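You operate a simulated robot arm through the tools that you are given. There is no shell and no other tool.

Carry out the task below with a simulated two-armed robot. There is one attempt and no reset: what you move stays moved.

## Task
Change the type block in the holder from 3 to 1.
Fine: latch it in; the old block goes in the empty end of the white type tray.

The check looks at the end state, three seconds after you hand in, the way a careful person would. Anything else that was tipped, shoved, dropped, spilled or broken makes it a failure.

## Robot
Two 7-joint arms with three-finger grippers on one trunk that stands fixed in place. Base frame: the origin is at the foot of the trunk, x ahead of it, y to its left, z up; the work surface is at about z = 80. Readings come in cm, rad, newtons and seconds.
The left shoulder is at [7, 16.5, 116.3], the right one opposite. With the tool pointing down near the work surface each hand reaches from about 36 to 88 cm from the base axis, measured 20 degrees to its own side. Payload 3.91 kg a hand.
Tool frame (each hand has its own): the origin (TCP) lies between the finger pads and is the grasp point; the fingertips stand 3 cm ahead of it; z points along the fingers, y is the line along which they close. The gripper opens to 11.6 cm; its body begins 7.3 cm behind the TCP.
Orientation is told as [roll, pitch, yaw] about the base's x, y, z axes, in that order, counted from this pose: with the fingers straight down and closing along the base's y, the tool's x points along the base's -x, its y along +y and its z along -z.

## Interface
- The arms move only by the tool play_rows. It takes "left_targets", "right_targets" or both (then of equal length, played together; a hand with none holds still); each is a list of rows, each an object of numbers (a shift or turn left out is 0, a gripper value left out holds the last): "hand": the closure, from 0 (fully open) to 1 (shut); "x", "y", "z": the shift along the tool's x, y, z in cm; "rx", "ry", "rz": the turn, a rotation vector about the tool's x, y, z in rad. In form: [{"hand": .., "x": .., "y": .., "z": .., "rx": .., "ry": .., "rz": ..}, ...]. A call has 1 to 20 rows; each row shifts and turns the commanded pose from where the row before left it, along the tool's axes as they then stand. A row lasts 0.2 s, in which the tool goes at most 5 cm and 0.15 rad; a call with a longer step from one row to the next is refused whole, and so is a gripper value outside its range. Where a pose cannot be reached the arm comes as near as it can. A force on the tool above 60 N (or 10 N above the force at the start of the call, whichever is more), or a blocked arm, ends the call early, and 0.2 s more pass. Each finger travels about 15.3 cm/s and halts on what it meets, pressing with about 34 N; the grip force reading is that of the motor and also rises with nothing between the fingers. The clock runs only during rows and for 0.2 s after the last one: add rows that do not move to give the fingers time. It gives the time, the measured TCP pose, the force on the tool (base axes), the opening and the grip force at its end, in the units of the frame above (readings bear some noise), with the torque about the TCP (base axes, N m) and any sound that the robot's microphone picked up.
- Cameras (640 x 400 px; columns grow to the right, rows downward): "scene" is now at [13.66, 0.36, 147.64]; the picture's right is [0.05, -1.00, 0.00], its down [-0.61, -0.03, -0.79] and it looks along [0.79, 0.04, -0.61] (base axes); focal length 371 px, centre (320, 200). "left" rides on the left gripper at [7.5, 1.7, -8.8] in its tool frame; the picture's right is [-0.22, 0.97, 0.00], its down [-0.70, -0.16, -0.70] and it looks along [-0.68, -0.16, 0.71] (tool axes); focal length 247 px, centre (320, 200). "right" rides on the right gripper at [5.2, 5.6, -8.8] in its tool frame; the picture's right is [-0.73, 0.68, 0.00], its down [-0.49, -0.52, -0.70] and it looks along [-0.48, -0.51, 0.71] (tool axes); focal length 247 px, centre (320, 200). There is no depth. A picture from a camera that has moved, and an enlarged one, comes with that camera's place and axes in the base frame and with its lens.
- snapshot(camera): a new picture of that camera. The clock stands still meanwhile.
- move_column(by): slides the trunk up (or, below 0, down) by that many cm; the arms and the scene camera ride with it, the base frame stays. It gives what a move gives, with no picture.
- head_to(pan, tilt): turns the head with the scene camera to pan (to the left, within 1.501 rad either way) and tilt (down, from -0.506 to 1.204), counted from straight ahead of the robot. It gives what a move gives.
- zoom(camera, box): a new picture of the part [left, top, right, bottom] of that camera's present view, enlarged. The clock stands still meanwhile.
- job_done(): hands the job in; it is judged then, once.

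Places have to be worked out from the pictures, the camera data and where the tool is seen. Open the grippers and draw the arms clear of the work before you hand the job in, unless the task says otherwise.

The tools are called after ">>>" by a JSON object that holds its "method" and its "body". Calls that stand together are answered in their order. play_rows: Moves the arms, as the interface text tells. Its arguments: {"type":"object","properties":{"left_targets":{"type":"array"},"right_targets":{"type":"array"}},"required":[]} The other tools are called the same way: move_column (by) moves the trunk up or down; head_to (pan, tilt) turns the head that bears the scene camera; snapshot (camera) takes a picture; zoom (camera, box) takes an enlarged picture of a part of a camera's view; job_done () hands the job in.

At the start:

```text
t: 0.0
left_tool_pos: [55.08, 30.38, 121.09]
left_ee_rot: [0.0, 0.0, 0.001]
left_force: [1.0, -0.6, -0.3]
left_torque: [-0.01, 0.0, 0.01]
left_gripper_width: 11.6
left_finger_force: 0.0
right_tool_pos: [64.59, -27.84, 121.87]
right_ee_rot: [0.0, 0.0, 0.0]
right_force: [0.4, 0.0, -0.6]
right_torque: [0.0, 0.04, -0.02]
right_gripper_width: 11.57
right_finger_force: 0.0
trunk travel left (down, up): [-70.0, 14.0]
head pan, tilt (commanded): [0.052, 0.658]
```

scene: 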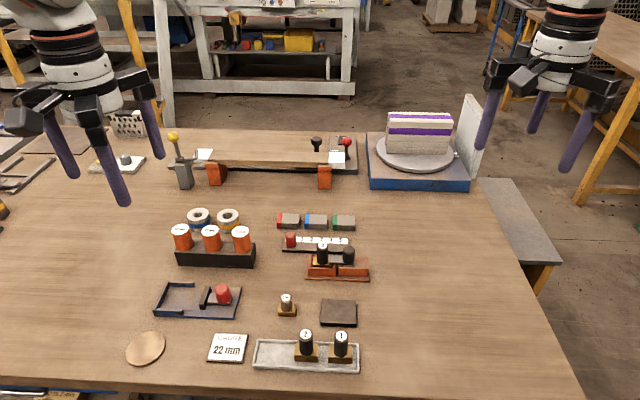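
right: 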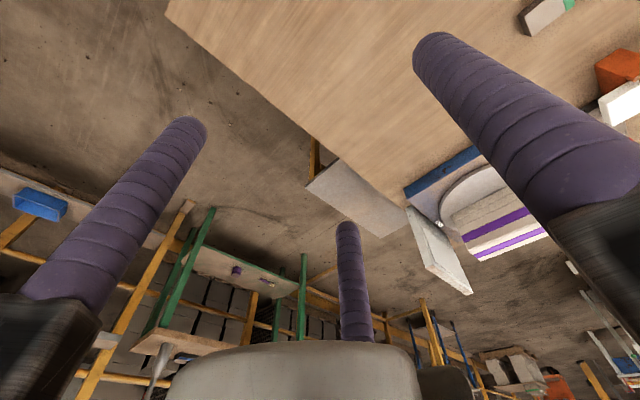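
left: 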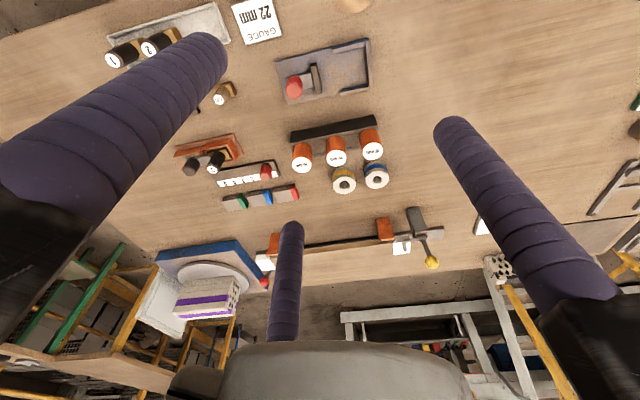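

I start by looking closely at the holder and the white tray in the scene camera.

>>> {"method": "zoom", "body": {"camera": "scene", "box": [260, 200, 400, 290]}}

>>> {"method": "zoom", "body": {"camera": "scene", "box": [230, 280, 390, 380]}}

>>> {"method": "zoom", "body": {"camera": "scene", "box": [140, 200, 300, 330]}}

```text
4.44 times, centred on (330, 245) of scene
camera zoom: at [13.66, 0.36, 147.64], right [0.05, -1.0, 0.0], down [-0.61, -0.03, -0.79], along [0.79, 0.04, -0.61], focal length 1651 px, centre (276, 0)
```

zoom: 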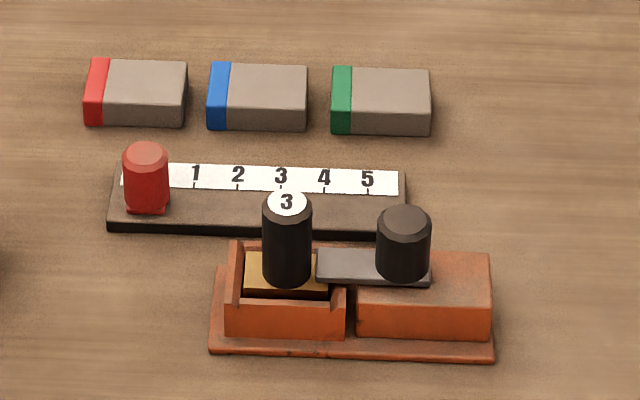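

```text
4.00 times, centred on (310, 330) of scene
camera zoom: at [13.66, 0.36, 147.64], right [0.05, -1.0, 0.0], down [-0.61, -0.03, -0.79], along [0.79, 0.04, -0.61], focal length 1486 px, centre (360, -320)
```

zoom: 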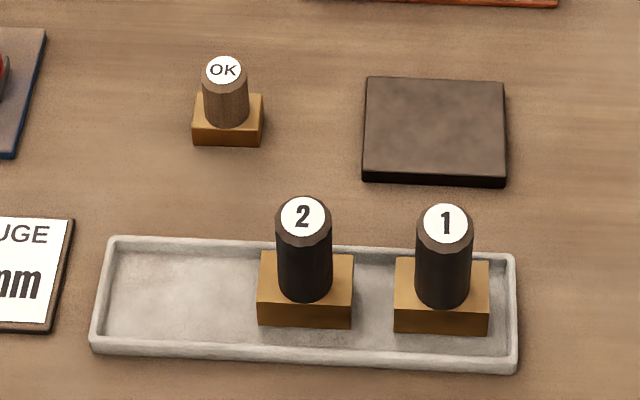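

```text
3.08 times, centred on (220, 265) of scene
camera zoom: at [13.66, 0.36, 147.64], right [0.05, -1.0, 0.0], down [-0.61, -0.03, -0.79], along [0.79, 0.04, -0.61], focal length 1143 px, centre (628, 0)
```

zoom: 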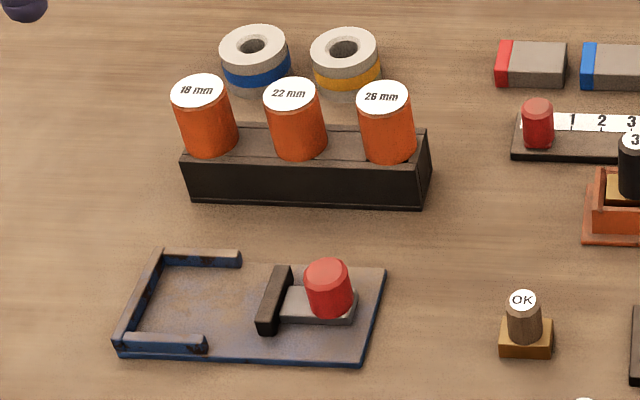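

The holder (orange) is near x≈75, y≈-1 with a grey latch plate lying over the "3" block's base. Block "1" is at the right end of the white tray. First I test how the right gripper's fingers close, in free air, and move the head to centre the work.

>>> {"method": "play_rows", "body": {"right_targets": [{"hand": 0.5}, {"hand": 0.5}, {"hand": 0.5}]}}

>>> {"method": "zoom", "body": {"camera": "scene", "box": [440, 0, 640, 200]}}

>>> {"method": "snapshot", "body": {"camera": "right"}}

```text
t: 0.8
left_tool_pos: [55.22, 30.39, 120.97]
left_ee_rot: [0.0, 0.0, -0.001]
left_force: [0.2, -0.1, 0.0]
left_torque: [-0.01, 0.07, 0.0]
left_gripper_width: 11.61
left_finger_force: 0.0
right_tool_pos: [64.8, -27.84, 121.87]
right_ee_rot: [-0.001, 0.0, 0.0]
right_force: [-0.6, -0.1, -1.6]
right_torque: [0.01, -0.04, 0.0]
right_gripper_width: 5.81
right_finger_force: 0.0
trunk travel left (down, up): [-70.0, 14.0]
head pan, tilt (commanded): [0.052, 0.658]
```

```text
2.00 times, centred on (540, 100) of scene
camera zoom: at [13.66, 0.36, 147.64], right [0.05, -1.0, 0.0], down [-0.61, -0.03, -0.79], along [0.79, 0.04, -0.61], focal length 743 px, centre (-120, 400)
```

zoom: 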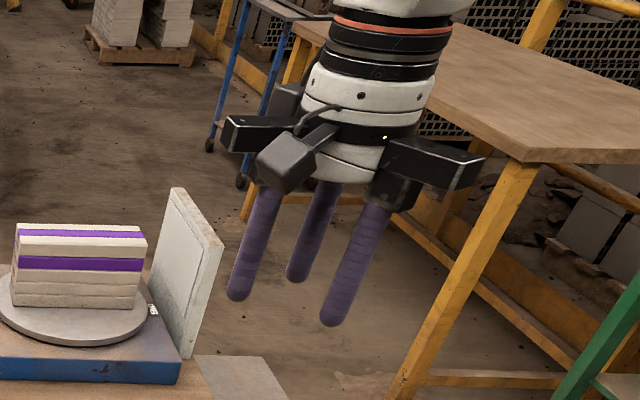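

```text
taken
camera right: at [59.44, -22.31, 130.69], right [0.73, 0.68, 0.0], down [0.49, -0.52, 0.7], along [0.48, -0.51, -0.71], focal length 247 px, centre (320, 200)
```

right: 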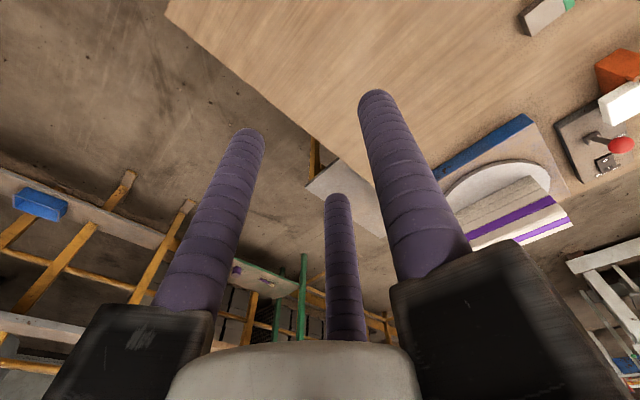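

The fingers close radially at 120°, with one finger on +y and two on the -y side, so they suit round knobs. Now I bring the right hand high over the holder to survey it with its camera.

>>> {"method": "play_rows", "body": {"right_targets": [{"hand": 0.3, "x": -1.0, "y": 3.4}, {"x": -1.0, "y": 3.4}, {"x": -1.0, "y": 3.4}, {"x": -1.0, "y": 3.4}, {"x": -1.0, "y": 3.4}, {"x": -1.0, "y": 3.4}, {"x": -1.0, "y": 3.4}, {"x": -1.0, "y": 3.4}, {"z": 3}, {"z": 3}, {"z": 3}, {"z": 3}, {"z": 3}, {"z": 3}, {"z": 3}, {}]}}

>>> {"method": "snapshot", "body": {"camera": "right"}}

>>> {"method": "snapshot", "body": {"camera": "scene"}}

```text
t: 4.2
left_tool_pos: [55.06, 30.42, 121.18]
left_ee_rot: [0.0, 0.0, 0.001]
left_force: [-0.8, 0.5, -0.4]
left_torque: [-0.03, -0.04, 0.01]
left_gripper_width: 11.6
left_finger_force: 0.1
right_tool_pos: [72.5, -0.86, 100.7]
right_ee_rot: [0.0, 0.0, -0.001]
right_force: [0.2, 0.0, 0.6]
right_torque: [0.04, -0.01, -0.01]
right_gripper_width: 8.13
right_finger_force: 0.1
trunk travel left (down, up): [-70.0, 14.0]
head pan, tilt (commanded): [0.052, 0.658]
```

```text
taken
camera right: at [67.21, 4.78, 109.51], right [0.73, 0.68, 0.0], down [0.49, -0.52, 0.7], along [0.48, -0.51, -0.71], focal length 247 px, centre (320, 200)
```

right: 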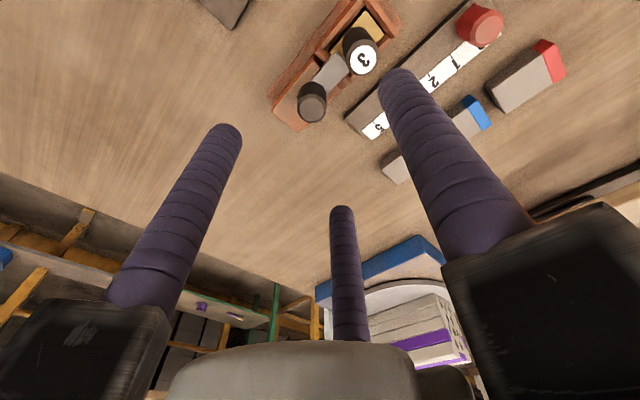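

```text
taken
camera scene: at [13.61, 0.38, 147.65], right [0.05, -1.0, 0.0], down [-0.61, -0.03, -0.79], along [0.79, 0.04, -0.61], focal length 371 px, centre (320, 200)
```

scene: 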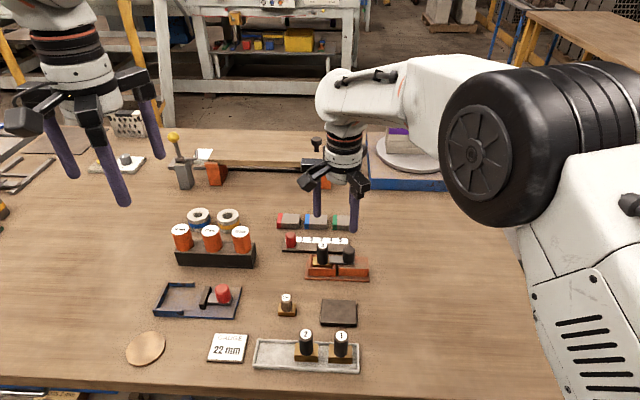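

The holder is seen at the top of the right hand's picture; I enlarge it to measure.

>>> {"method": "zoom", "body": {"camera": "right", "box": [250, 0, 442, 120]}}

>>> {"method": "zoom", "body": {"camera": "scene", "box": [290, 230, 386, 290]}}

```text
3.33 times, centred on (346, 60) of right
camera zoom: at [67.21, 4.78, 109.51], right [0.73, 0.68, 0.0], down [0.49, -0.52, 0.7], along [0.48, -0.51, -0.71], focal length 823 px, centre (233, 667)
```

zoom: 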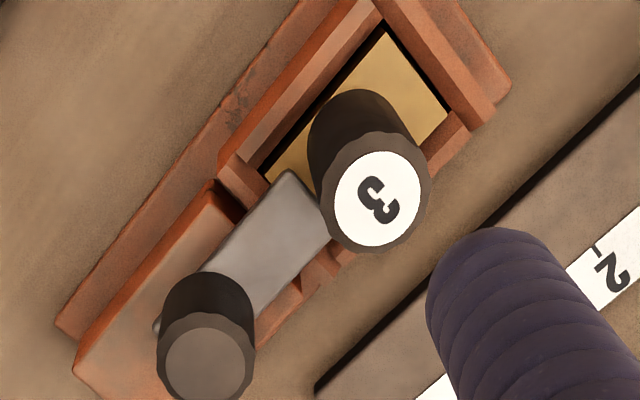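

```text
6.67 times, centred on (338, 260) of scene
camera zoom: at [13.61, 0.38, 147.65], right [0.05, -1.0, 0.0], down [-0.61, -0.03, -0.79], along [0.79, 0.04, -0.61], focal length 2476 px, centre (200, -200)
```

zoom: 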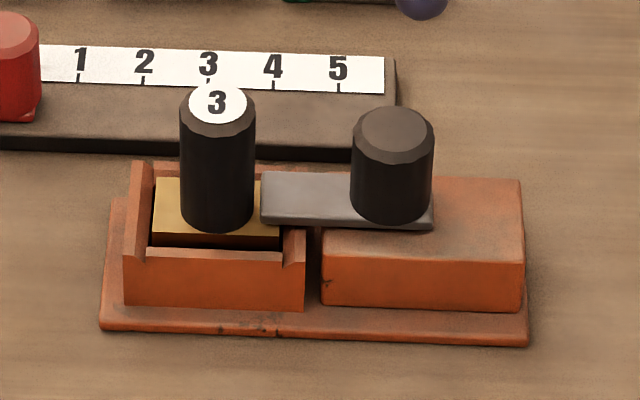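

From both views I put block 3's knob top at about (73.4, 3.0, 88.5) and the latch knob at about (73.2, -3.0, 87.7). I now yaw the right hand +60° so its single finger will point away from neighbouring knobs, and look again.

>>> {"method": "play_rows", "body": {"right_targets": [{"rz": -0.1496}, {"rz": -0.1496}, {"rz": -0.1496}, {"rz": -0.1496}, {"rz": -0.1496}, {"rz": -0.1496}, {"rz": -0.1496}, {}, {}]}}

>>> {"method": "snapshot", "body": {"camera": "right"}}

>>> {"method": "snapshot", "body": {"camera": "scene"}}

```text
t: 6.2
left_tool_pos: [55.14, 30.5, 121.01]
left_ee_rot: [0.001, -0.001, -0.001]
left_force: [0.1, 0.3, 0.5]
left_torque: [0.02, 0.0, 0.02]
left_gripper_width: 11.59
left_finger_force: 0.0
right_tool_pos: [72.68, -0.71, 100.79]
right_ee_rot: [0.001, -0.001, 1.045]
right_force: [-0.1, 0.0, -1.0]
right_torque: [-0.02, -0.01, 0.03]
right_gripper_width: 8.13
right_finger_force: 0.1
trunk travel left (down, up): [-70.0, 14.0]
head pan, tilt (commanded): [0.052, 0.658]
```

```text
taken
camera right: at [65.15, -2.49, 109.65], right [-0.22, 0.97, 0.0], down [0.7, 0.16, 0.7], along [0.68, 0.16, -0.71], focal length 247 px, centre (320, 200)
```

right: 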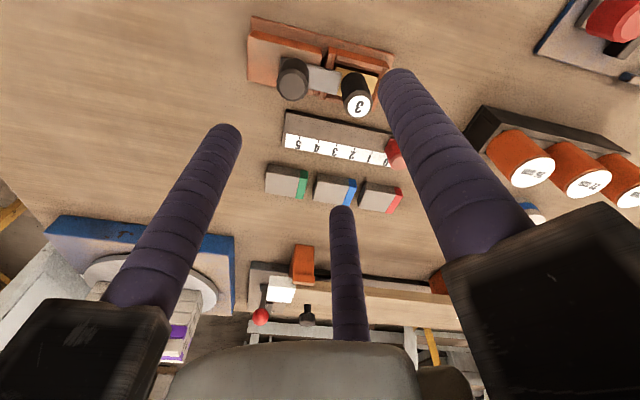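

```text
taken
camera scene: at [13.67, 0.36, 147.64], right [0.05, -1.0, 0.0], down [-0.61, -0.03, -0.79], along [0.79, 0.04, -0.61], focal length 371 px, centre (320, 200)
```

scene: 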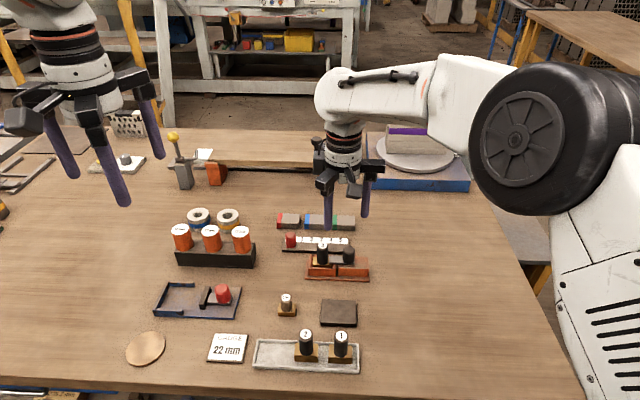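

Yaw is reachable. I zoom on the holder from this new view to measure it and its direction.

>>> {"method": "zoom", "body": {"camera": "right", "box": [240, 10, 416, 120]}}

```text
3.64 times, centred on (328, 65) of right
camera zoom: at [65.15, -2.49, 109.65], right [-0.22, 0.97, 0.0], down [0.7, 0.16, 0.7], along [0.68, 0.16, -0.71], focal length 898 px, centre (291, 691)
```

zoom: 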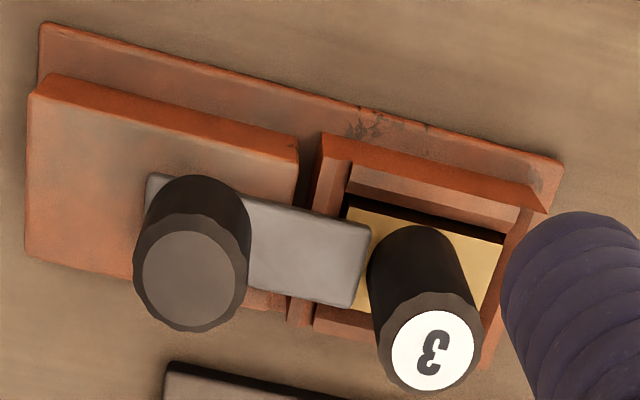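

The refined estimate of the latch knob's top centre is (73.65, -3.05, 87.1), and of block 3's knob (73.85, 3.05, 88.0). The holder's yaw is about 0. I go above the latch knob with a 5 cm opening, tips still above the knob tops, and check the alignment.

>>> {"method": "play_rows", "body": {"right_targets": [{"hand": 0.57, "x": 0.76, "y": -1.02}, {"x": 0.76, "y": -1.02}, {"z": 2.2}, {"z": 2.2}, {"z": 2.2}, {"z": 2.2}, {}, {}]}}

>>> {"method": "snapshot", "body": {"camera": "right"}}

>>> {"method": "zoom", "body": {"camera": "scene", "box": [280, 180, 400, 280]}}

```text
t: 8.0
left_tool_pos: [55.23, 30.45, 121.11]
left_ee_rot: [0.0, 0.002, -0.001]
left_force: [-0.9, 0.5, -0.2]
left_torque: [0.01, 0.02, -0.01]
left_gripper_width: 11.6
left_finger_force: 0.1
right_tool_pos: [73.88, -3.05, 92.05]
right_ee_rot: [0.0, -0.002, 1.046]
right_force: [0.4, -0.3, 0.7]
right_torque: [0.02, 0.0, -0.01]
right_gripper_width: 4.99
right_finger_force: 0.1
trunk travel left (down, up): [-70.0, 14.0]
head pan, tilt (commanded): [0.052, 0.658]
```

```text
taken
camera right: at [66.34, -4.81, 100.92], right [-0.22, 0.97, 0.0], down [0.7, 0.16, 0.7], along [0.68, 0.16, -0.71], focal length 247 px, centre (320, 200)
```

right: 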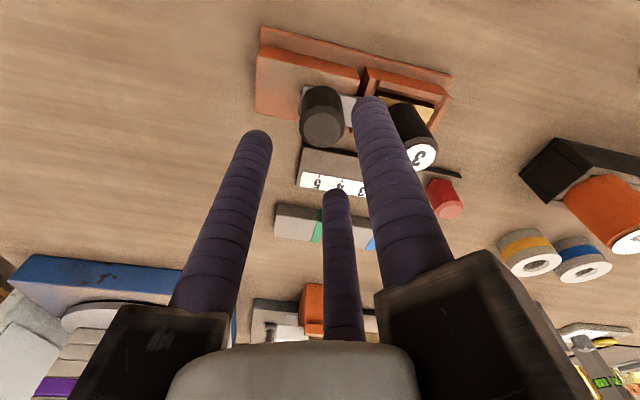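

```text
4.00 times, centred on (340, 230) of scene
camera zoom: at [13.68, 0.37, 147.64], right [0.05, -1.0, 0.0], down [-0.61, -0.03, -0.79], along [0.79, 0.04, -0.61], focal length 1486 px, centre (240, 80)
```

zoom: 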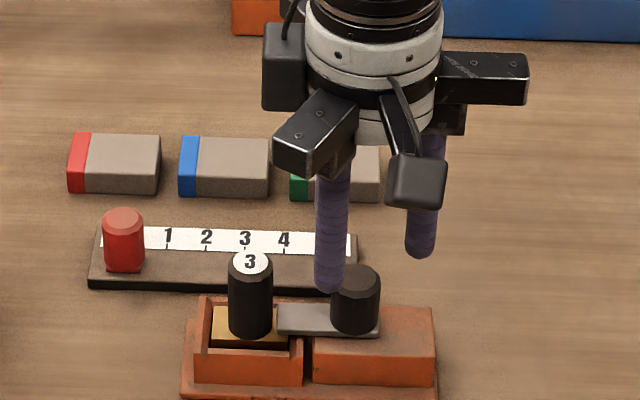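

I enlarge the wrist view to check how well the latch knob sits on the hand's axis (should be near column 320, row ~132 for a top at z≈87.1).

>>> {"method": "zoom", "body": {"camera": "right", "box": [240, 60, 432, 180]}}

```text
3.33 times, centred on (336, 120) of right
camera zoom: at [66.34, -4.81, 100.92], right [-0.22, 0.97, 0.0], down [0.7, 0.16, 0.7], along [0.68, 0.16, -0.71], focal length 823 px, centre (267, 467)
```

zoom: 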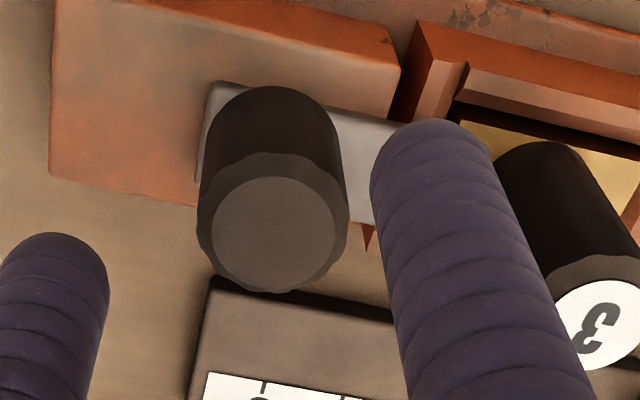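

The knob is within about 0.2 cm of the hand axis and its foot is near z≈83.4. I lower so the tips stop about 1 cm above the latch plate, then close on the knob.

>>> {"method": "play_rows", "body": {"right_targets": [{"z": 1.6}, {"z": 1.6}, {"z": 1.4}, {}, {"hand": 0.7}, {"hand": 0.85}, {"hand": 0.85}, {}]}}

>>> {"method": "zoom", "body": {"camera": "right", "box": [220, 40, 460, 190]}}

>>> {"method": "zoom", "body": {"camera": "scene", "box": [280, 200, 400, 290]}}

```text
t: 9.8
left_tool_pos: [55.12, 30.38, 121.0]
left_ee_rot: [0.001, 0.0, 0.0]
left_force: [0.4, 0.2, 0.1]
left_torque: [-0.01, -0.01, -0.01]
left_gripper_width: 11.6
left_finger_force: 0.1
right_tool_pos: [73.73, -3.07, 87.48]
right_ee_rot: [0.001, -0.001, 1.047]
right_force: [-6.9, 1.3, -2.3]
right_torque: [0.05, 0.08, 0.11]
right_gripper_width: 2.8
right_finger_force: 45.1
trunk travel left (down, up): [-70.0, 14.0]
head pan, tilt (commanded): [0.052, 0.658]
```

```text
2.67 times, centred on (340, 115) of right
camera zoom: at [66.12, -4.76, 96.27], right [-0.22, 0.97, 0.0], down [0.7, 0.16, 0.7], along [0.68, 0.16, -0.71], focal length 659 px, centre (267, 427)
```

zoom: 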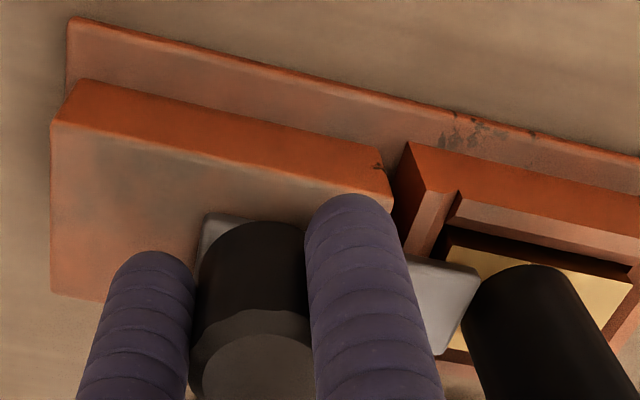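

```text
4.44 times, centred on (340, 245) of scene
camera zoom: at [13.59, 0.38, 147.64], right [0.05, -1.0, 0.0], down [-0.61, -0.03, -0.79], along [0.79, 0.04, -0.61], focal length 1651 px, centre (231, 0)
```

zoom: 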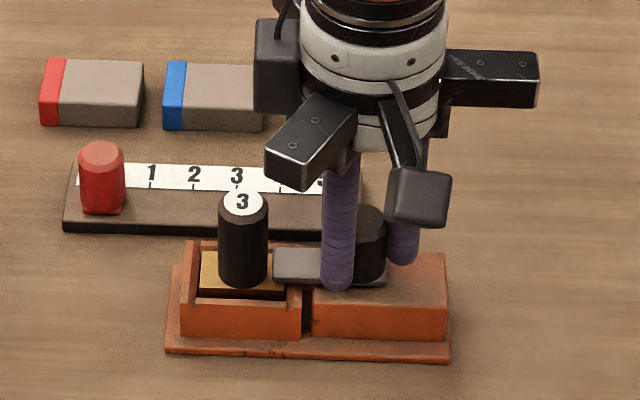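

The knob is gripped (2.8 cm, small 7 N side load). I slide the latch to -y by about 2 cm, watching the force.

>>> {"method": "play_rows", "body": {"right_targets": [{"x": 0.395, "y": -0.085}, {"x": 0.346, "y": -0.2}, {"x": 0.346, "y": -0.2}, {"x": 0.346, "y": -0.2}, {"x": 0.346, "y": -0.2}, {}]}}

>>> {"method": "zoom", "body": {"camera": "scene", "box": [280, 200, 400, 290]}}

>>> {"method": "zoom", "body": {"camera": "right", "box": [220, 40, 460, 190]}}

```text
t: 11.2
left_tool_pos: [55.2, 30.31, 120.97]
left_ee_rot: [-0.001, -0.001, 0.0]
left_force: [0.8, -0.6, 0.7]
left_torque: [0.04, -0.03, 0.02]
left_gripper_width: 11.6
left_finger_force: 0.0
right_tool_pos: [73.69, -4.92, 87.41]
right_ee_rot: [0.001, 0.001, 1.047]
right_force: [-1.2, -0.2, -6.0]
right_torque: [0.01, -0.14, 0.08]
right_gripper_width: 2.74
right_finger_force: 45.1
trunk travel left (down, up): [-70.0, 14.0]
head pan, tilt (commanded): [0.052, 0.658]
```

```text
4.44 times, centred on (340, 245) of scene
camera zoom: at [13.74, 0.36, 147.63], right [0.05, -1.0, 0.0], down [-0.61, -0.03, -0.79], along [0.79, 0.04, -0.61], focal length 1651 px, centre (231, 0)
```

zoom: 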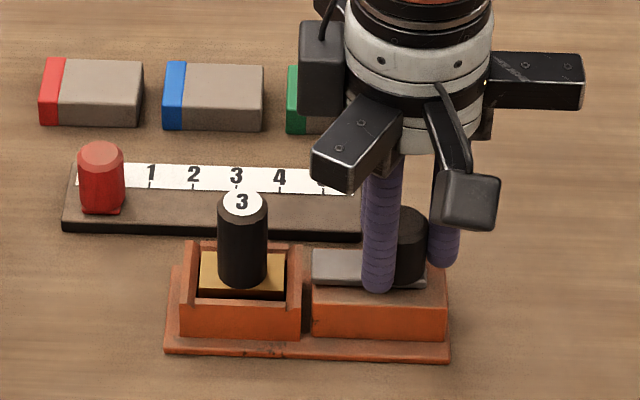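

```text
2.67 times, centred on (340, 115) of right
camera zoom: at [66.07, -6.84, 96.28], right [-0.22, 0.97, 0.0], down [0.7, 0.16, 0.7], along [0.68, 0.16, -0.72], focal length 659 px, centre (267, 427)
```

zoom: 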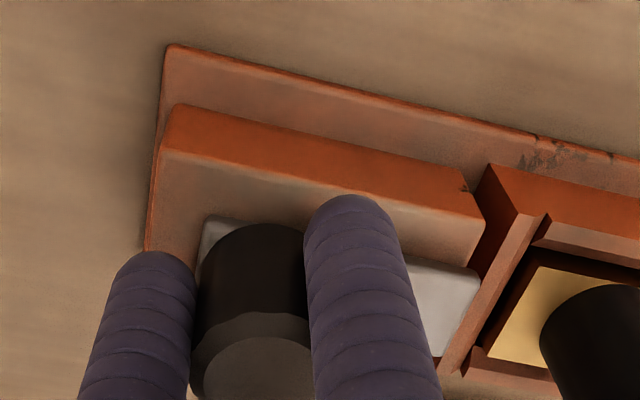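

The latch slid freely; the plate is now fully clear of the pocket. I open the fingers and rise, then check the latch stays back.

>>> {"method": "play_rows", "body": {"right_targets": [{"hand": 0.57}, {"hand": 0.57}, {"z": -2}, {"z": -2}, {"z": -2}, {"z": -2}, {"z": -2}, {}, {}]}}

>>> {"method": "zoom", "body": {"camera": "scene", "box": [280, 200, 400, 290]}}

>>> {"method": "zoom", "body": {"camera": "right", "box": [240, 0, 480, 150]}}

```text
t: 13.2
left_tool_pos: [55.1, 30.47, 121.13]
left_ee_rot: [-0.001, -0.001, 0.0]
left_force: [-1.1, 0.5, 0.2]
left_torque: [0.02, -0.01, 0.01]
left_gripper_width: 11.61
left_finger_force: 0.0
right_tool_pos: [73.52, -4.92, 97.59]
right_ee_rot: [-0.001, 0.001, 1.048]
right_force: [0.6, 0.3, -0.6]
right_torque: [0.0, 0.02, 0.0]
right_gripper_width: 5.01
right_finger_force: 0.0
trunk travel left (down, up): [-70.0, 14.0]
head pan, tilt (commanded): [0.052, 0.658]
```

```text
4.44 times, centred on (340, 245) of scene
camera zoom: at [13.66, 0.36, 147.64], right [0.05, -1.0, 0.0], down [-0.61, -0.03, -0.79], along [0.79, 0.04, -0.61], focal length 1651 px, centre (231, 0)
```

zoom: 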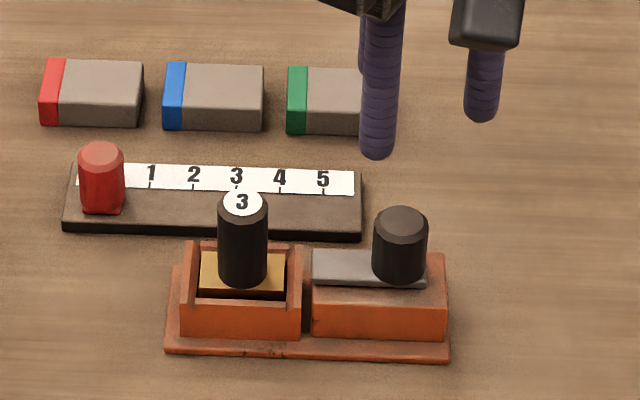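

```text
2.67 times, centred on (360, 75) of right
camera zoom: at [66.12, -6.8, 106.32], right [-0.22, 0.97, 0.0], down [0.7, 0.16, 0.7], along [0.68, 0.16, -0.71], focal length 659 px, centre (213, 533)
```

zoom: 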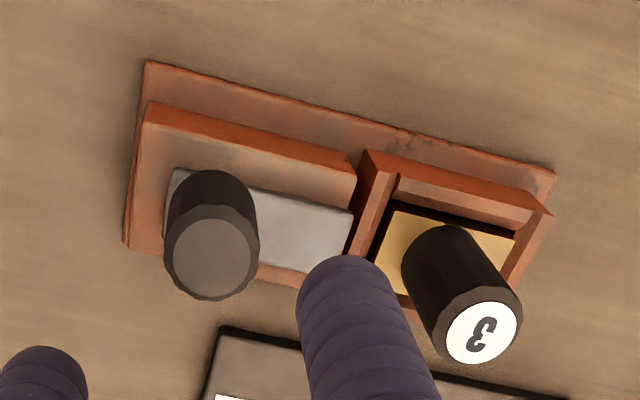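

The latch stays back. I move above block 3's knob (≈73.7, 3.1) with tips still above its top and check the alignment.

>>> {"method": "play_rows", "body": {"right_targets": [{"x": -2.375, "y": 1.306}, {"x": -2.375, "y": 1.306}, {"x": -2.375, "y": 1.306}, {"z": 2.45}, {"z": 2.45}, {}, {}]}}

>>> {"method": "zoom", "body": {"camera": "right", "box": [240, 60, 432, 180]}}

>>> {"method": "zoom", "body": {"camera": "scene", "box": [280, 200, 400, 290]}}

```text
t: 14.8
left_tool_pos: [55.18, 30.31, 121.06]
left_ee_rot: [-0.001, 0.0, -0.001]
left_force: [0.0, 0.4, 0.0]
left_torque: [0.0, -0.01, 0.01]
left_gripper_width: 11.59
left_finger_force: 0.0
right_tool_pos: [73.74, 3.17, 92.37]
right_ee_rot: [0.001, -0.001, 1.046]
right_force: [-0.7, 0.4, -0.2]
right_torque: [0.0, -0.06, 0.03]
right_gripper_width: 4.99
right_finger_force: 0.0
trunk travel left (down, up): [-70.0, 14.0]
head pan, tilt (commanded): [0.052, 0.658]
```

```text
3.33 times, centred on (336, 120) of right
camera zoom: at [66.18, 1.4, 101.21], right [-0.22, 0.97, 0.0], down [0.7, 0.16, 0.7], along [0.68, 0.16, -0.71], focal length 823 px, centre (267, 467)
```

zoom: 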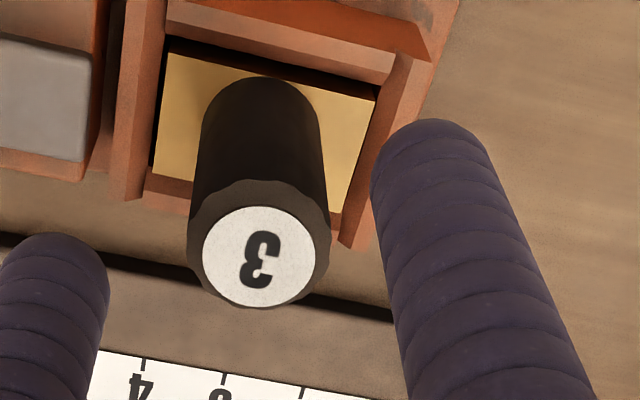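

```text
4.44 times, centred on (340, 245) of scene
camera zoom: at [13.68, 0.35, 147.64], right [0.05, -1.0, 0.0], down [-0.61, -0.03, -0.79], along [0.79, 0.04, -0.61], focal length 1651 px, centre (231, 0)
```

zoom: 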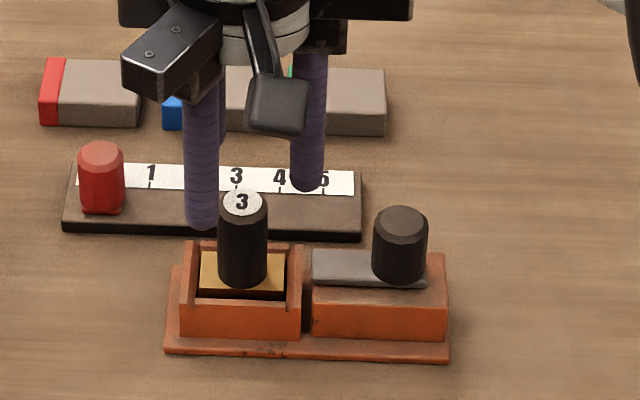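

Block 3's knob is about 0.1 cm to -y of the hand axis; its base top is at z≈82.9. I correct, descend to tips ≈84.7 and close.

>>> {"method": "play_rows", "body": {"right_targets": [{"x": 0.104, "y": -0.06}, {"z": 1.6}, {"z": 1.6}, {"z": 1.6}, {}, {"hand": 0.7}, {"hand": 0.85}, {"hand": 0.85}, {}]}}

>>> {"method": "zoom", "body": {"camera": "right", "box": [220, 40, 460, 190]}}

>>> {"method": "zoom", "body": {"camera": "scene", "box": [280, 200, 400, 290]}}

```text
t: 16.8
left_tool_pos: [55.13, 30.26, 121.09]
left_ee_rot: [0.0, 0.0, 0.0]
left_force: [0.5, 0.1, 0.2]
left_torque: [0.01, 0.01, -0.01]
left_gripper_width: 11.58
left_finger_force: 0.1
right_tool_pos: [73.7, 2.97, 87.7]
right_ee_rot: [-0.002, -0.001, 1.047]
right_force: [-1.7, -1.6, 0.7]
right_torque: [-0.02, 0.0, 0.06]
right_gripper_width: 2.5
right_finger_force: 33.8
trunk travel left (down, up): [-70.0, 14.0]
head pan, tilt (commanded): [0.052, 0.658]
```

```text
2.67 times, centred on (340, 115) of right
camera zoom: at [66.07, 1.26, 96.59], right [-0.22, 0.97, 0.0], down [0.7, 0.16, 0.7], along [0.68, 0.16, -0.71], focal length 659 px, centre (267, 427)
```

zoom: 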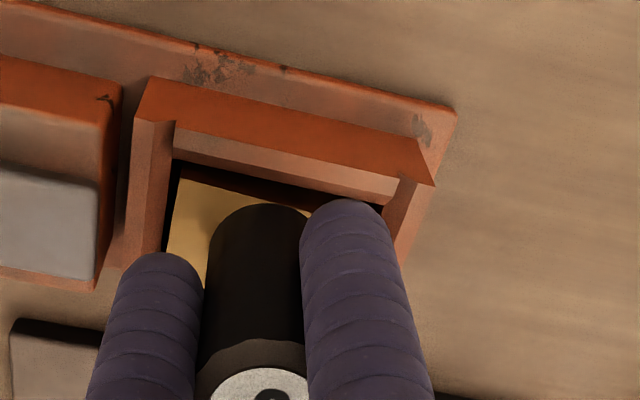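

```text
4.44 times, centred on (340, 245) of scene
camera zoom: at [13.64, 0.35, 147.64], right [0.05, -1.0, 0.0], down [-0.61, -0.03, -0.79], along [0.79, 0.04, -0.61], focal length 1651 px, centre (231, 0)
```

zoom: 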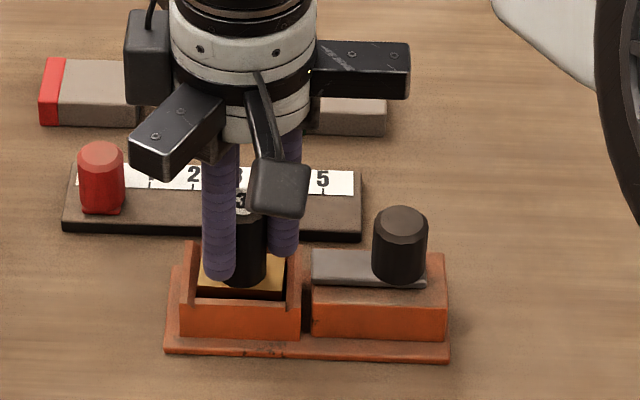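

Gripped at 2.5 cm width with low side force, at a commanded pose of about (73.70, 2.98, 87.71). I lift straight up slowly, then look.

>>> {"method": "play_rows", "body": {"right_targets": [{"z": -0.5}, {"z": -0.7}, {"z": -1}, {"z": -1.5}, {"z": -2}, {"z": -2}, {"z": -2}, {"z": -2}, {}]}}

>>> {"method": "zoom", "body": {"camera": "right", "box": [200, 20, 456, 180]}}

>>> {"method": "zoom", "body": {"camera": "scene", "box": [270, 160, 406, 290]}}

```text
t: 18.8
left_tool_pos: [55.16, 30.41, 120.93]
left_ee_rot: [0.0, 0.001, 0.0]
left_force: [0.4, -0.6, 0.6]
left_torque: [-0.01, 0.03, 0.02]
left_gripper_width: 11.59
left_finger_force: 0.0
right_tool_pos: [73.88, 3.07, 99.6]
right_ee_rot: [0.0, 0.001, 1.048]
right_force: [0.4, -0.1, -2.4]
right_torque: [-0.03, -0.03, 0.0]
right_gripper_width: 2.51
right_finger_force: 33.9
trunk travel left (down, up): [-70.0, 14.0]
head pan, tilt (commanded): [0.052, 0.658]
```

```text
2.50 times, centred on (328, 100) of right
camera zoom: at [66.31, 1.32, 108.29], right [-0.22, 0.97, 0.0], down [0.7, 0.16, 0.7], along [0.68, 0.16, -0.71], focal length 617 px, centre (300, 450)
```

zoom: 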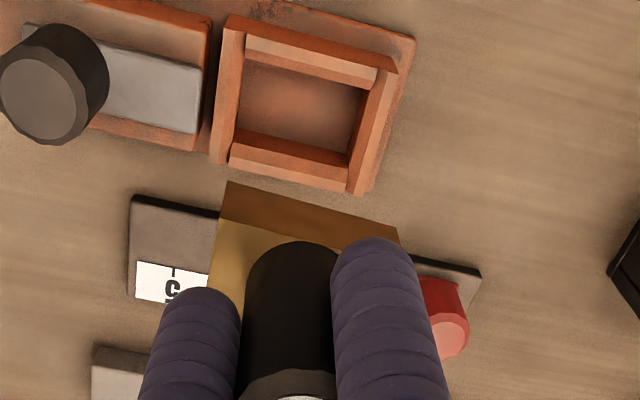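

```text
3.08 times, centred on (338, 225) of scene
camera zoom: at [13.74, 0.37, 147.63], right [0.05, -1.0, 0.0], down [-0.61, -0.03, -0.79], along [0.79, 0.04, -0.61], focal length 1143 px, centre (265, 123)
```

zoom: 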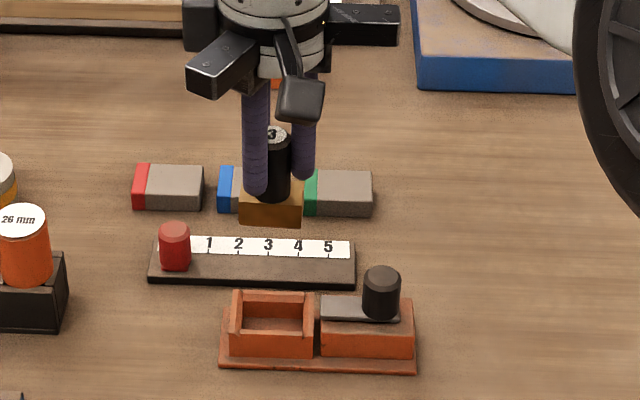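

Block 3 is out and held square. The tray spans roughly x 48.3–54.3 and y -5 to 14.7, with slots near y -1.7, 4.85 and an empty one near 11.3. I carry block 3 high over the empty end while moving the left arm further out of the way.

>>> {"method": "play_rows", "body": {"right_targets": [{"x": 0.666, "y": 3.927}, {"x": 0.666, "y": 3.927}, {"x": 0.666, "y": 3.927}, {"x": 0.666, "y": 3.927}, {"x": 0.666, "y": 3.927}, {"x": 0.666, "y": 3.927}, {}, {}], "left_targets": [{"y": 2}, {"y": 2}, {"y": 2}, {"y": 2}, {"y": 2}, {"y": 2}, {}, {}]}}

>>> {"method": "snapshot", "body": {"camera": "right"}}

>>> {"method": "snapshot", "body": {"camera": "scene"}}

```text
t: 20.6
left_tool_pos: [55.0, 42.47, 121.1]
left_ee_rot: [0.001, 0.0, 0.0]
left_force: [0.5, 0.2, -0.3]
left_torque: [-0.02, 0.02, 0.01]
left_gripper_width: 11.61
left_finger_force: 0.1
right_tool_pos: [52.03, 10.7, 100.29]
right_ee_rot: [0.019, -0.019, 1.022]
right_force: [0.3, 0.2, -2.6]
right_torque: [0.01, 0.02, -0.03]
right_gripper_width: 2.49
right_finger_force: 33.8
trunk travel left (down, up): [-70.0, 14.0]
head pan, tilt (commanded): [0.052, 0.658]
```

```text
taken
camera right: at [44.44, 8.95, 109.06], right [-0.2, 0.98, 0.03], down [0.7, 0.12, 0.7], along [0.68, 0.16, -0.71], focal length 247 px, centre (320, 200)
```

right: 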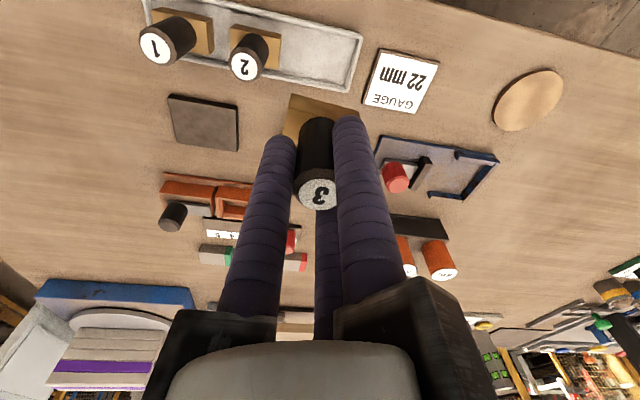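

```text
taken
camera scene: at [13.69, 0.36, 147.63], right [0.05, -1.0, 0.0], down [-0.61, -0.03, -0.79], along [0.79, 0.04, -0.61], focal length 371 px, centre (320, 200)
```

scene: 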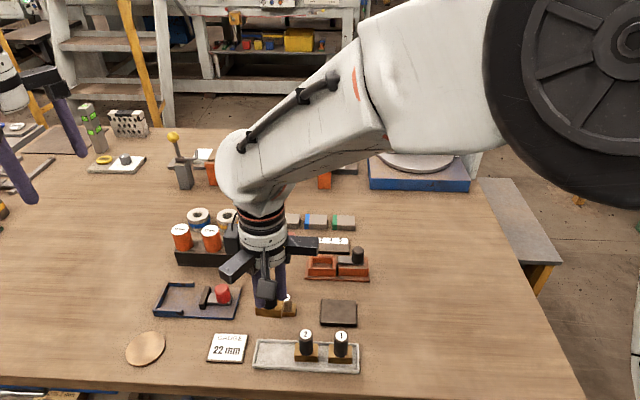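

The arm could not quite reach this pose at that height (it is tilted ~0.02 rad and ~0.9 cm off). It may be fine lower down; I descend a few cm, still well above the tray, and read the pose.

>>> {"method": "play_rows", "body": {"right_targets": [{"z": 1.5}, {"z": 1.5}, {"z": 1.5}, {}, {}]}}

```text
t: 22.0
left_tool_pos: [55.08, 42.51, 120.94]
left_ee_rot: [0.001, -0.001, -0.001]
left_force: [-0.2, 0.2, -0.6]
left_torque: [0.05, 0.01, 0.0]
left_gripper_width: 11.6
left_finger_force: 0.0
right_tool_pos: [52.88, 10.89, 97.41]
right_ee_rot: [0.026, -0.051, 1.009]
right_force: [-0.3, -0.2, -1.9]
right_torque: [0.01, 0.0, 0.01]
right_gripper_width: 2.5
right_finger_force: 34.1
trunk travel left (down, up): [-70.0, 14.0]
head pan, tilt (commanded): [0.052, 0.658]
stopped in row 5 (right hand): the arm was blocked; the commanded pose is now the measured one
```

It is blocked worse lower down, so with the shoulder this high the right arm can't hold that pose. I'll raise the hand again while squaring its orientation, and check whether the pose is held when it is high relative to the shoulder (then lowering the trunk would fix it).

>>> {"method": "play_rows", "body": {"right_targets": [{"z": -3}, {"z": -3}, {"z": -3}, {"z": -3, "rx": 0.013, "ry": 0.026, "rz": -0.019}, {"z": -3, "rx": 0.013, "ry": 0.025, "rz": -0.019}, {}, {}]}}

```text
t: 23.6
left_tool_pos: [54.95, 42.39, 120.93]
left_ee_rot: [0.001, 0.001, 0.0]
left_force: [0.4, 0.1, 0.1]
left_torque: [-0.01, 0.02, 0.0]
left_gripper_width: 11.6
left_finger_force: 0.0
right_tool_pos: [52.53, 10.23, 112.39]
right_ee_rot: [-0.005, 0.002, 1.051]
right_force: [-0.5, -0.4, -1.6]
right_torque: [0.05, 0.02, 0.0]
right_gripper_width: 2.49
right_finger_force: 34.5
trunk travel left (down, up): [-70.0, 14.0]
head pan, tilt (commanded): [0.052, 0.658]
```

At z≈112 the pose holds square. I nudge to over the slot (51.3, 11.3) at this height to see whether it is held exactly.

>>> {"method": "play_rows", "body": {"right_targets": [{"x": -0.327, "y": 1.574, "rx": -0.004, "ry": -0.002, "rz": 0.004}, {}, {}, {}]}}

```text
t: 24.6
left_tool_pos: [54.93, 42.53, 121.17]
left_ee_rot: [0.0, 0.001, 0.001]
left_force: [-0.3, -0.3, -0.6]
left_torque: [0.01, 0.02, -0.03]
left_gripper_width: 11.61
left_finger_force: 0.1
right_tool_pos: [51.33, 11.23, 112.22]
right_ee_rot: [-0.001, -0.001, 1.048]
right_force: [-0.7, 0.3, -1.9]
right_torque: [0.02, 0.02, 0.01]
right_gripper_width: 2.48
right_finger_force: 33.7
trunk travel left (down, up): [-70.0, 14.0]
head pan, tilt (commanded): [0.052, 0.658]
```

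Held exactly at z≈112, so lowering the trunk will let the right arm reach the tray slot. I check beneath the left hand first, since it will come down with the trunk.

>>> {"method": "snapshot", "body": {"camera": "left"}}

>>> {"method": "snapshot", "body": {"camera": "scene"}}

```text
taken
camera left: at [47.54, 44.37, 129.99], right [0.22, 0.97, 0.0], down [0.7, -0.16, 0.7], along [0.68, -0.16, -0.71], focal length 247 px, centre (320, 200)
```

left: 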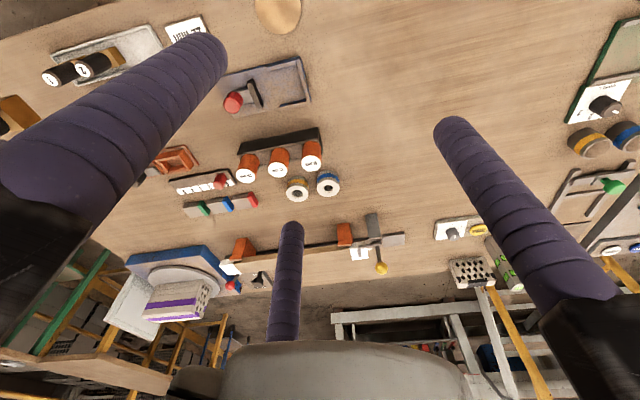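

```text
taken
camera scene: at [13.66, 0.4, 147.64], right [0.05, -1.0, 0.0], down [-0.61, -0.03, -0.79], along [0.79, 0.04, -0.61], focal length 371 px, centre (320, 200)
```

scene: 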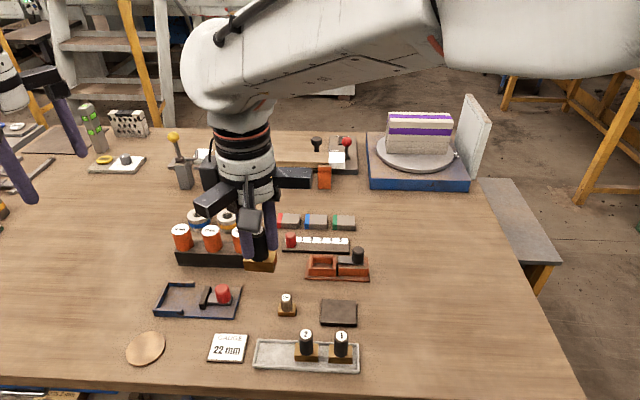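

The space under the left hand is bare table. I raise the right hand 6 cm and then lower the trunk 25 cm, which should leave the right TCP near z≈93 with the block well above the tray.

>>> {"method": "play_rows", "body": {"right_targets": [{"z": -3}, {"z": -3}, {}]}}

>>> {"method": "move_column", "body": {"by": -25}}

>>> {"method": "snapshot", "body": {"camera": "right"}}

>>> {"method": "snapshot", "body": {"camera": "scene"}}

```text
t: 25.4
left_tool_pos: [55.1, 42.6, 120.98]
left_ee_rot: [0.001, -0.002, -0.001]
left_force: [0.6, -0.3, 0.5]
left_torque: [0.01, -0.02, -0.01]
left_gripper_width: 11.6
left_finger_force: 0.0
right_tool_pos: [51.53, 11.33, 118.13]
right_ee_rot: [-0.003, 0.002, 1.047]
right_force: [0.0, 0.4, -1.9]
right_torque: [-0.02, -0.02, -0.01]
right_gripper_width: 2.49
right_finger_force: 34.0
trunk travel left (down, up): [-70.0, 14.0]
head pan, tilt (commanded): [0.052, 0.658]
```

```text
t: 28.0
left_tool_pos: [55.1, 42.51, 96.06]
left_ee_rot: [0.002, 0.001, 0.001]
left_force: [0.0, -0.2, 0.6]
left_torque: [0.03, 0.0, 0.03]
left_gripper_width: 11.63
left_finger_force: 0.1
right_tool_pos: [51.56, 11.34, 93.25]
right_ee_rot: [-0.001, -0.002, 1.048]
right_force: [0.7, 0.0, -1.5]
right_torque: [0.0, 0.02, 0.02]
right_gripper_width: 2.51
right_finger_force: 33.7
trunk travel left (down, up): [-45.0, 39.0]
head pan, tilt (commanded): [0.052, 0.658]
```

```text
taken
camera right: at [43.98, 9.62, 101.95], right [-0.22, 0.97, 0.0], down [0.69, 0.16, 0.7], along [0.68, 0.16, -0.71], focal length 247 px, centre (320, 200)
```

right: 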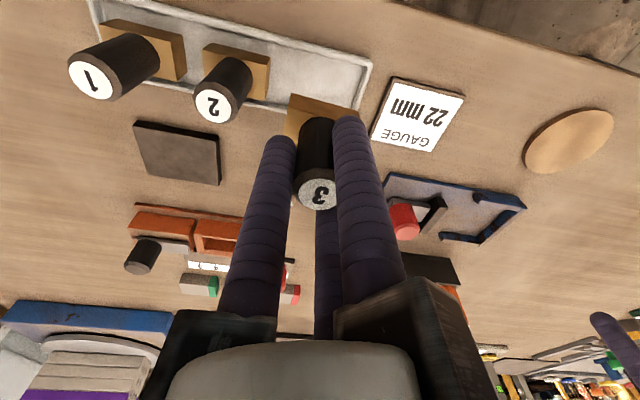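

```text
taken
camera scene: at [13.66, 0.37, 122.64], right [0.05, -1.0, 0.0], down [-0.61, -0.03, -0.79], along [0.79, 0.04, -0.61], focal length 371 px, centre (320, 200)
```

scene: 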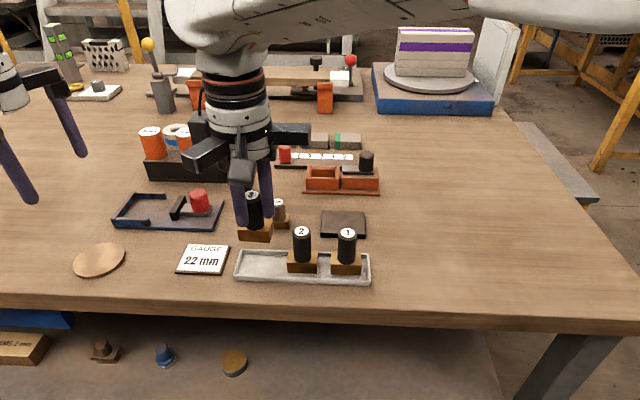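

The pose is good and steady after lowering. I zoom on the tray from both cameras to locate the slot precisely.

>>> {"method": "zoom", "body": {"camera": "right", "box": [80, 0, 400, 200]}}

>>> {"method": "zoom", "body": {"camera": "scene", "box": [220, 190, 396, 300]}}

```text
2.00 times, centred on (240, 100) of right
camera zoom: at [43.98, 9.62, 101.95], right [-0.22, 0.97, 0.0], down [0.69, 0.16, 0.7], along [0.68, 0.16, -0.71], focal length 494 px, centre (480, 400)
```

zoom: 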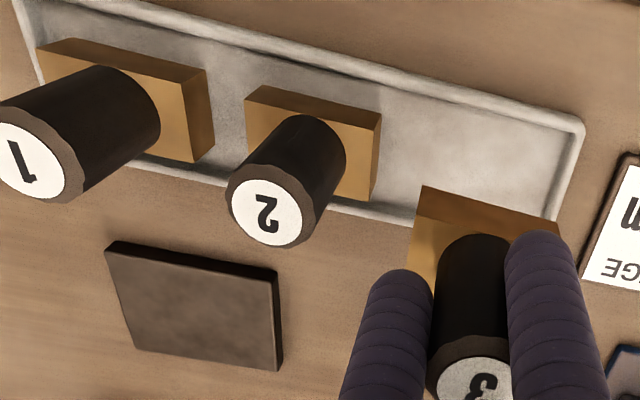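

```text
3.64 times, centred on (308, 245) of scene
camera zoom: at [13.66, 0.37, 122.64], right [0.05, -1.0, 0.0], down [-0.61, -0.03, -0.79], along [0.79, 0.04, -0.61], focal length 1350 px, centre (364, 36)
```

zoom: 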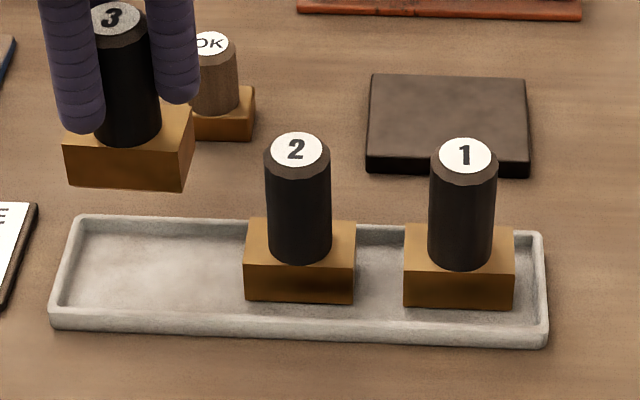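

The tray is at x 48.9–54.1, y -5.1–14.7, yaw≈0; blocks 1 and 2 sit at (51.74,-1.5) and (51.78,4.92), so the slot for 3 is (51.75, 11.3). Block 3 may be slightly turned in the fingers; I zoom in to measure its yaw.

>>> {"method": "zoom", "body": {"camera": "scene", "box": [224, 180, 288, 250]}}

>>> {"method": "zoom", "body": {"camera": "right", "box": [264, 80, 376, 150]}}

>>> {"method": "zoom", "body": {"camera": "scene", "box": [280, 215, 376, 285]}}

```text
5.71 times, centred on (256, 215) of scene
camera zoom: at [13.66, 0.37, 122.64], right [0.05, -1.0, 0.0], down [-0.61, -0.03, -0.79], along [0.79, 0.04, -0.61], focal length 2122 px, centre (686, 114)
```

zoom: 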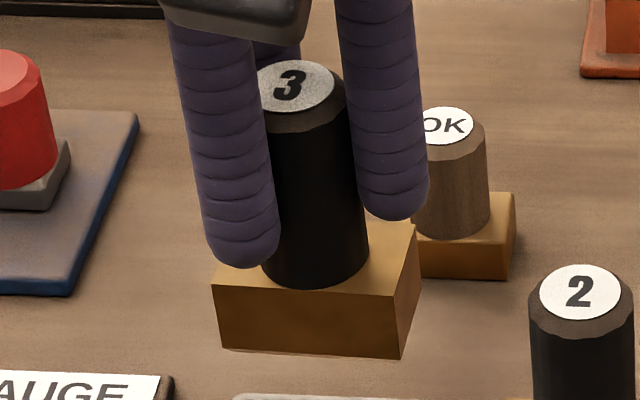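

```text
5.71 times, centred on (320, 115) of right
camera zoom: at [43.98, 9.62, 101.95], right [-0.22, 0.97, 0.0], down [0.69, 0.16, 0.7], along [0.68, 0.16, -0.71], focal length 1411 px, centre (320, 686)
```

zoom: 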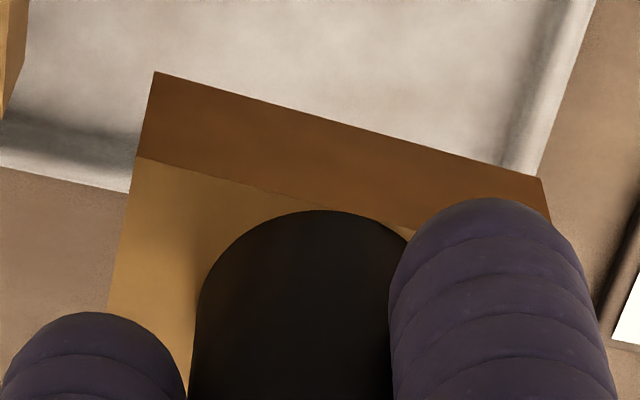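

```text
5.71 times, centred on (328, 250) of scene
camera zoom: at [13.66, 0.37, 122.64], right [0.05, -1.0, 0.0], down [-0.61, -0.03, -0.79], along [0.79, 0.04, -0.61], focal length 2122 px, centre (274, -86)
```

zoom: 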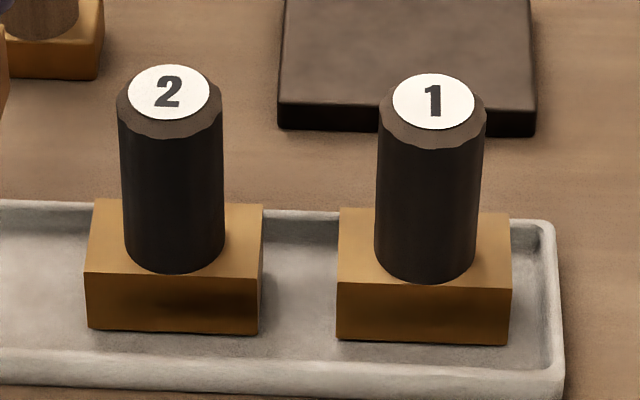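

Block 3 sits about -0.04 rad relative to the hand. I correct yaw by +0.04, shift to (51.75, 11.3), and descend most of the way, leaving about 0.7 cm.

>>> {"method": "play_rows", "body": {"right_targets": [{"x": -0.15, "y": -0.26, "rz": -0.04}, {"z": 1.5}, {"z": 1.5}, {"z": 1.3}, {"z": 1.0}, {}, {}]}}

>>> {"method": "zoom", "body": {"camera": "right", "box": [220, 50, 412, 170]}}

>>> {"method": "zoom", "body": {"camera": "scene", "box": [220, 200, 332, 300]}}

```text
t: 29.6
left_tool_pos: [55.03, 42.64, 95.97]
left_ee_rot: [0.001, 0.002, -0.001]
left_force: [0.5, 1.0, -0.1]
left_torque: [0.03, 0.01, 0.0]
left_gripper_width: 11.59
left_finger_force: 0.0
right_tool_pos: [51.88, 11.47, 87.88]
right_ee_rot: [-0.002, 0.001, 1.087]
right_force: [0.1, -0.1, -2.7]
right_torque: [-0.02, 0.01, 0.01]
right_gripper_width: 2.48
right_finger_force: 34.0
trunk travel left (down, up): [-45.0, 39.0]
head pan, tilt (commanded): [0.052, 0.658]
```

```text
3.33 times, centred on (316, 110) of right
camera zoom: at [44.41, 9.33, 96.63], right [-0.26, 0.96, 0.0], down [0.69, 0.19, 0.7], along [0.68, 0.18, -0.71], focal length 823 px, centre (333, 500)
```

zoom: 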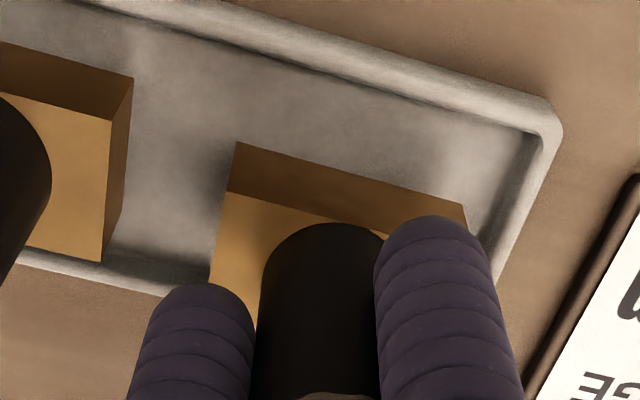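

```text
4.00 times, centred on (276, 250) of scene
camera zoom: at [13.68, 0.38, 122.63], right [0.05, -1.0, 0.0], down [-0.61, -0.03, -0.79], along [0.79, 0.04, -0.61], focal length 1486 px, centre (496, 0)
```

zoom: 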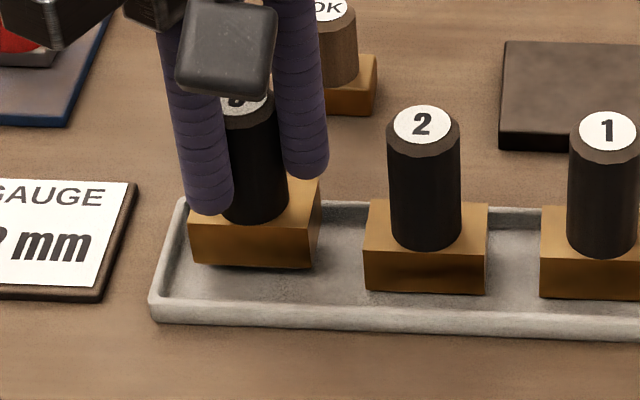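

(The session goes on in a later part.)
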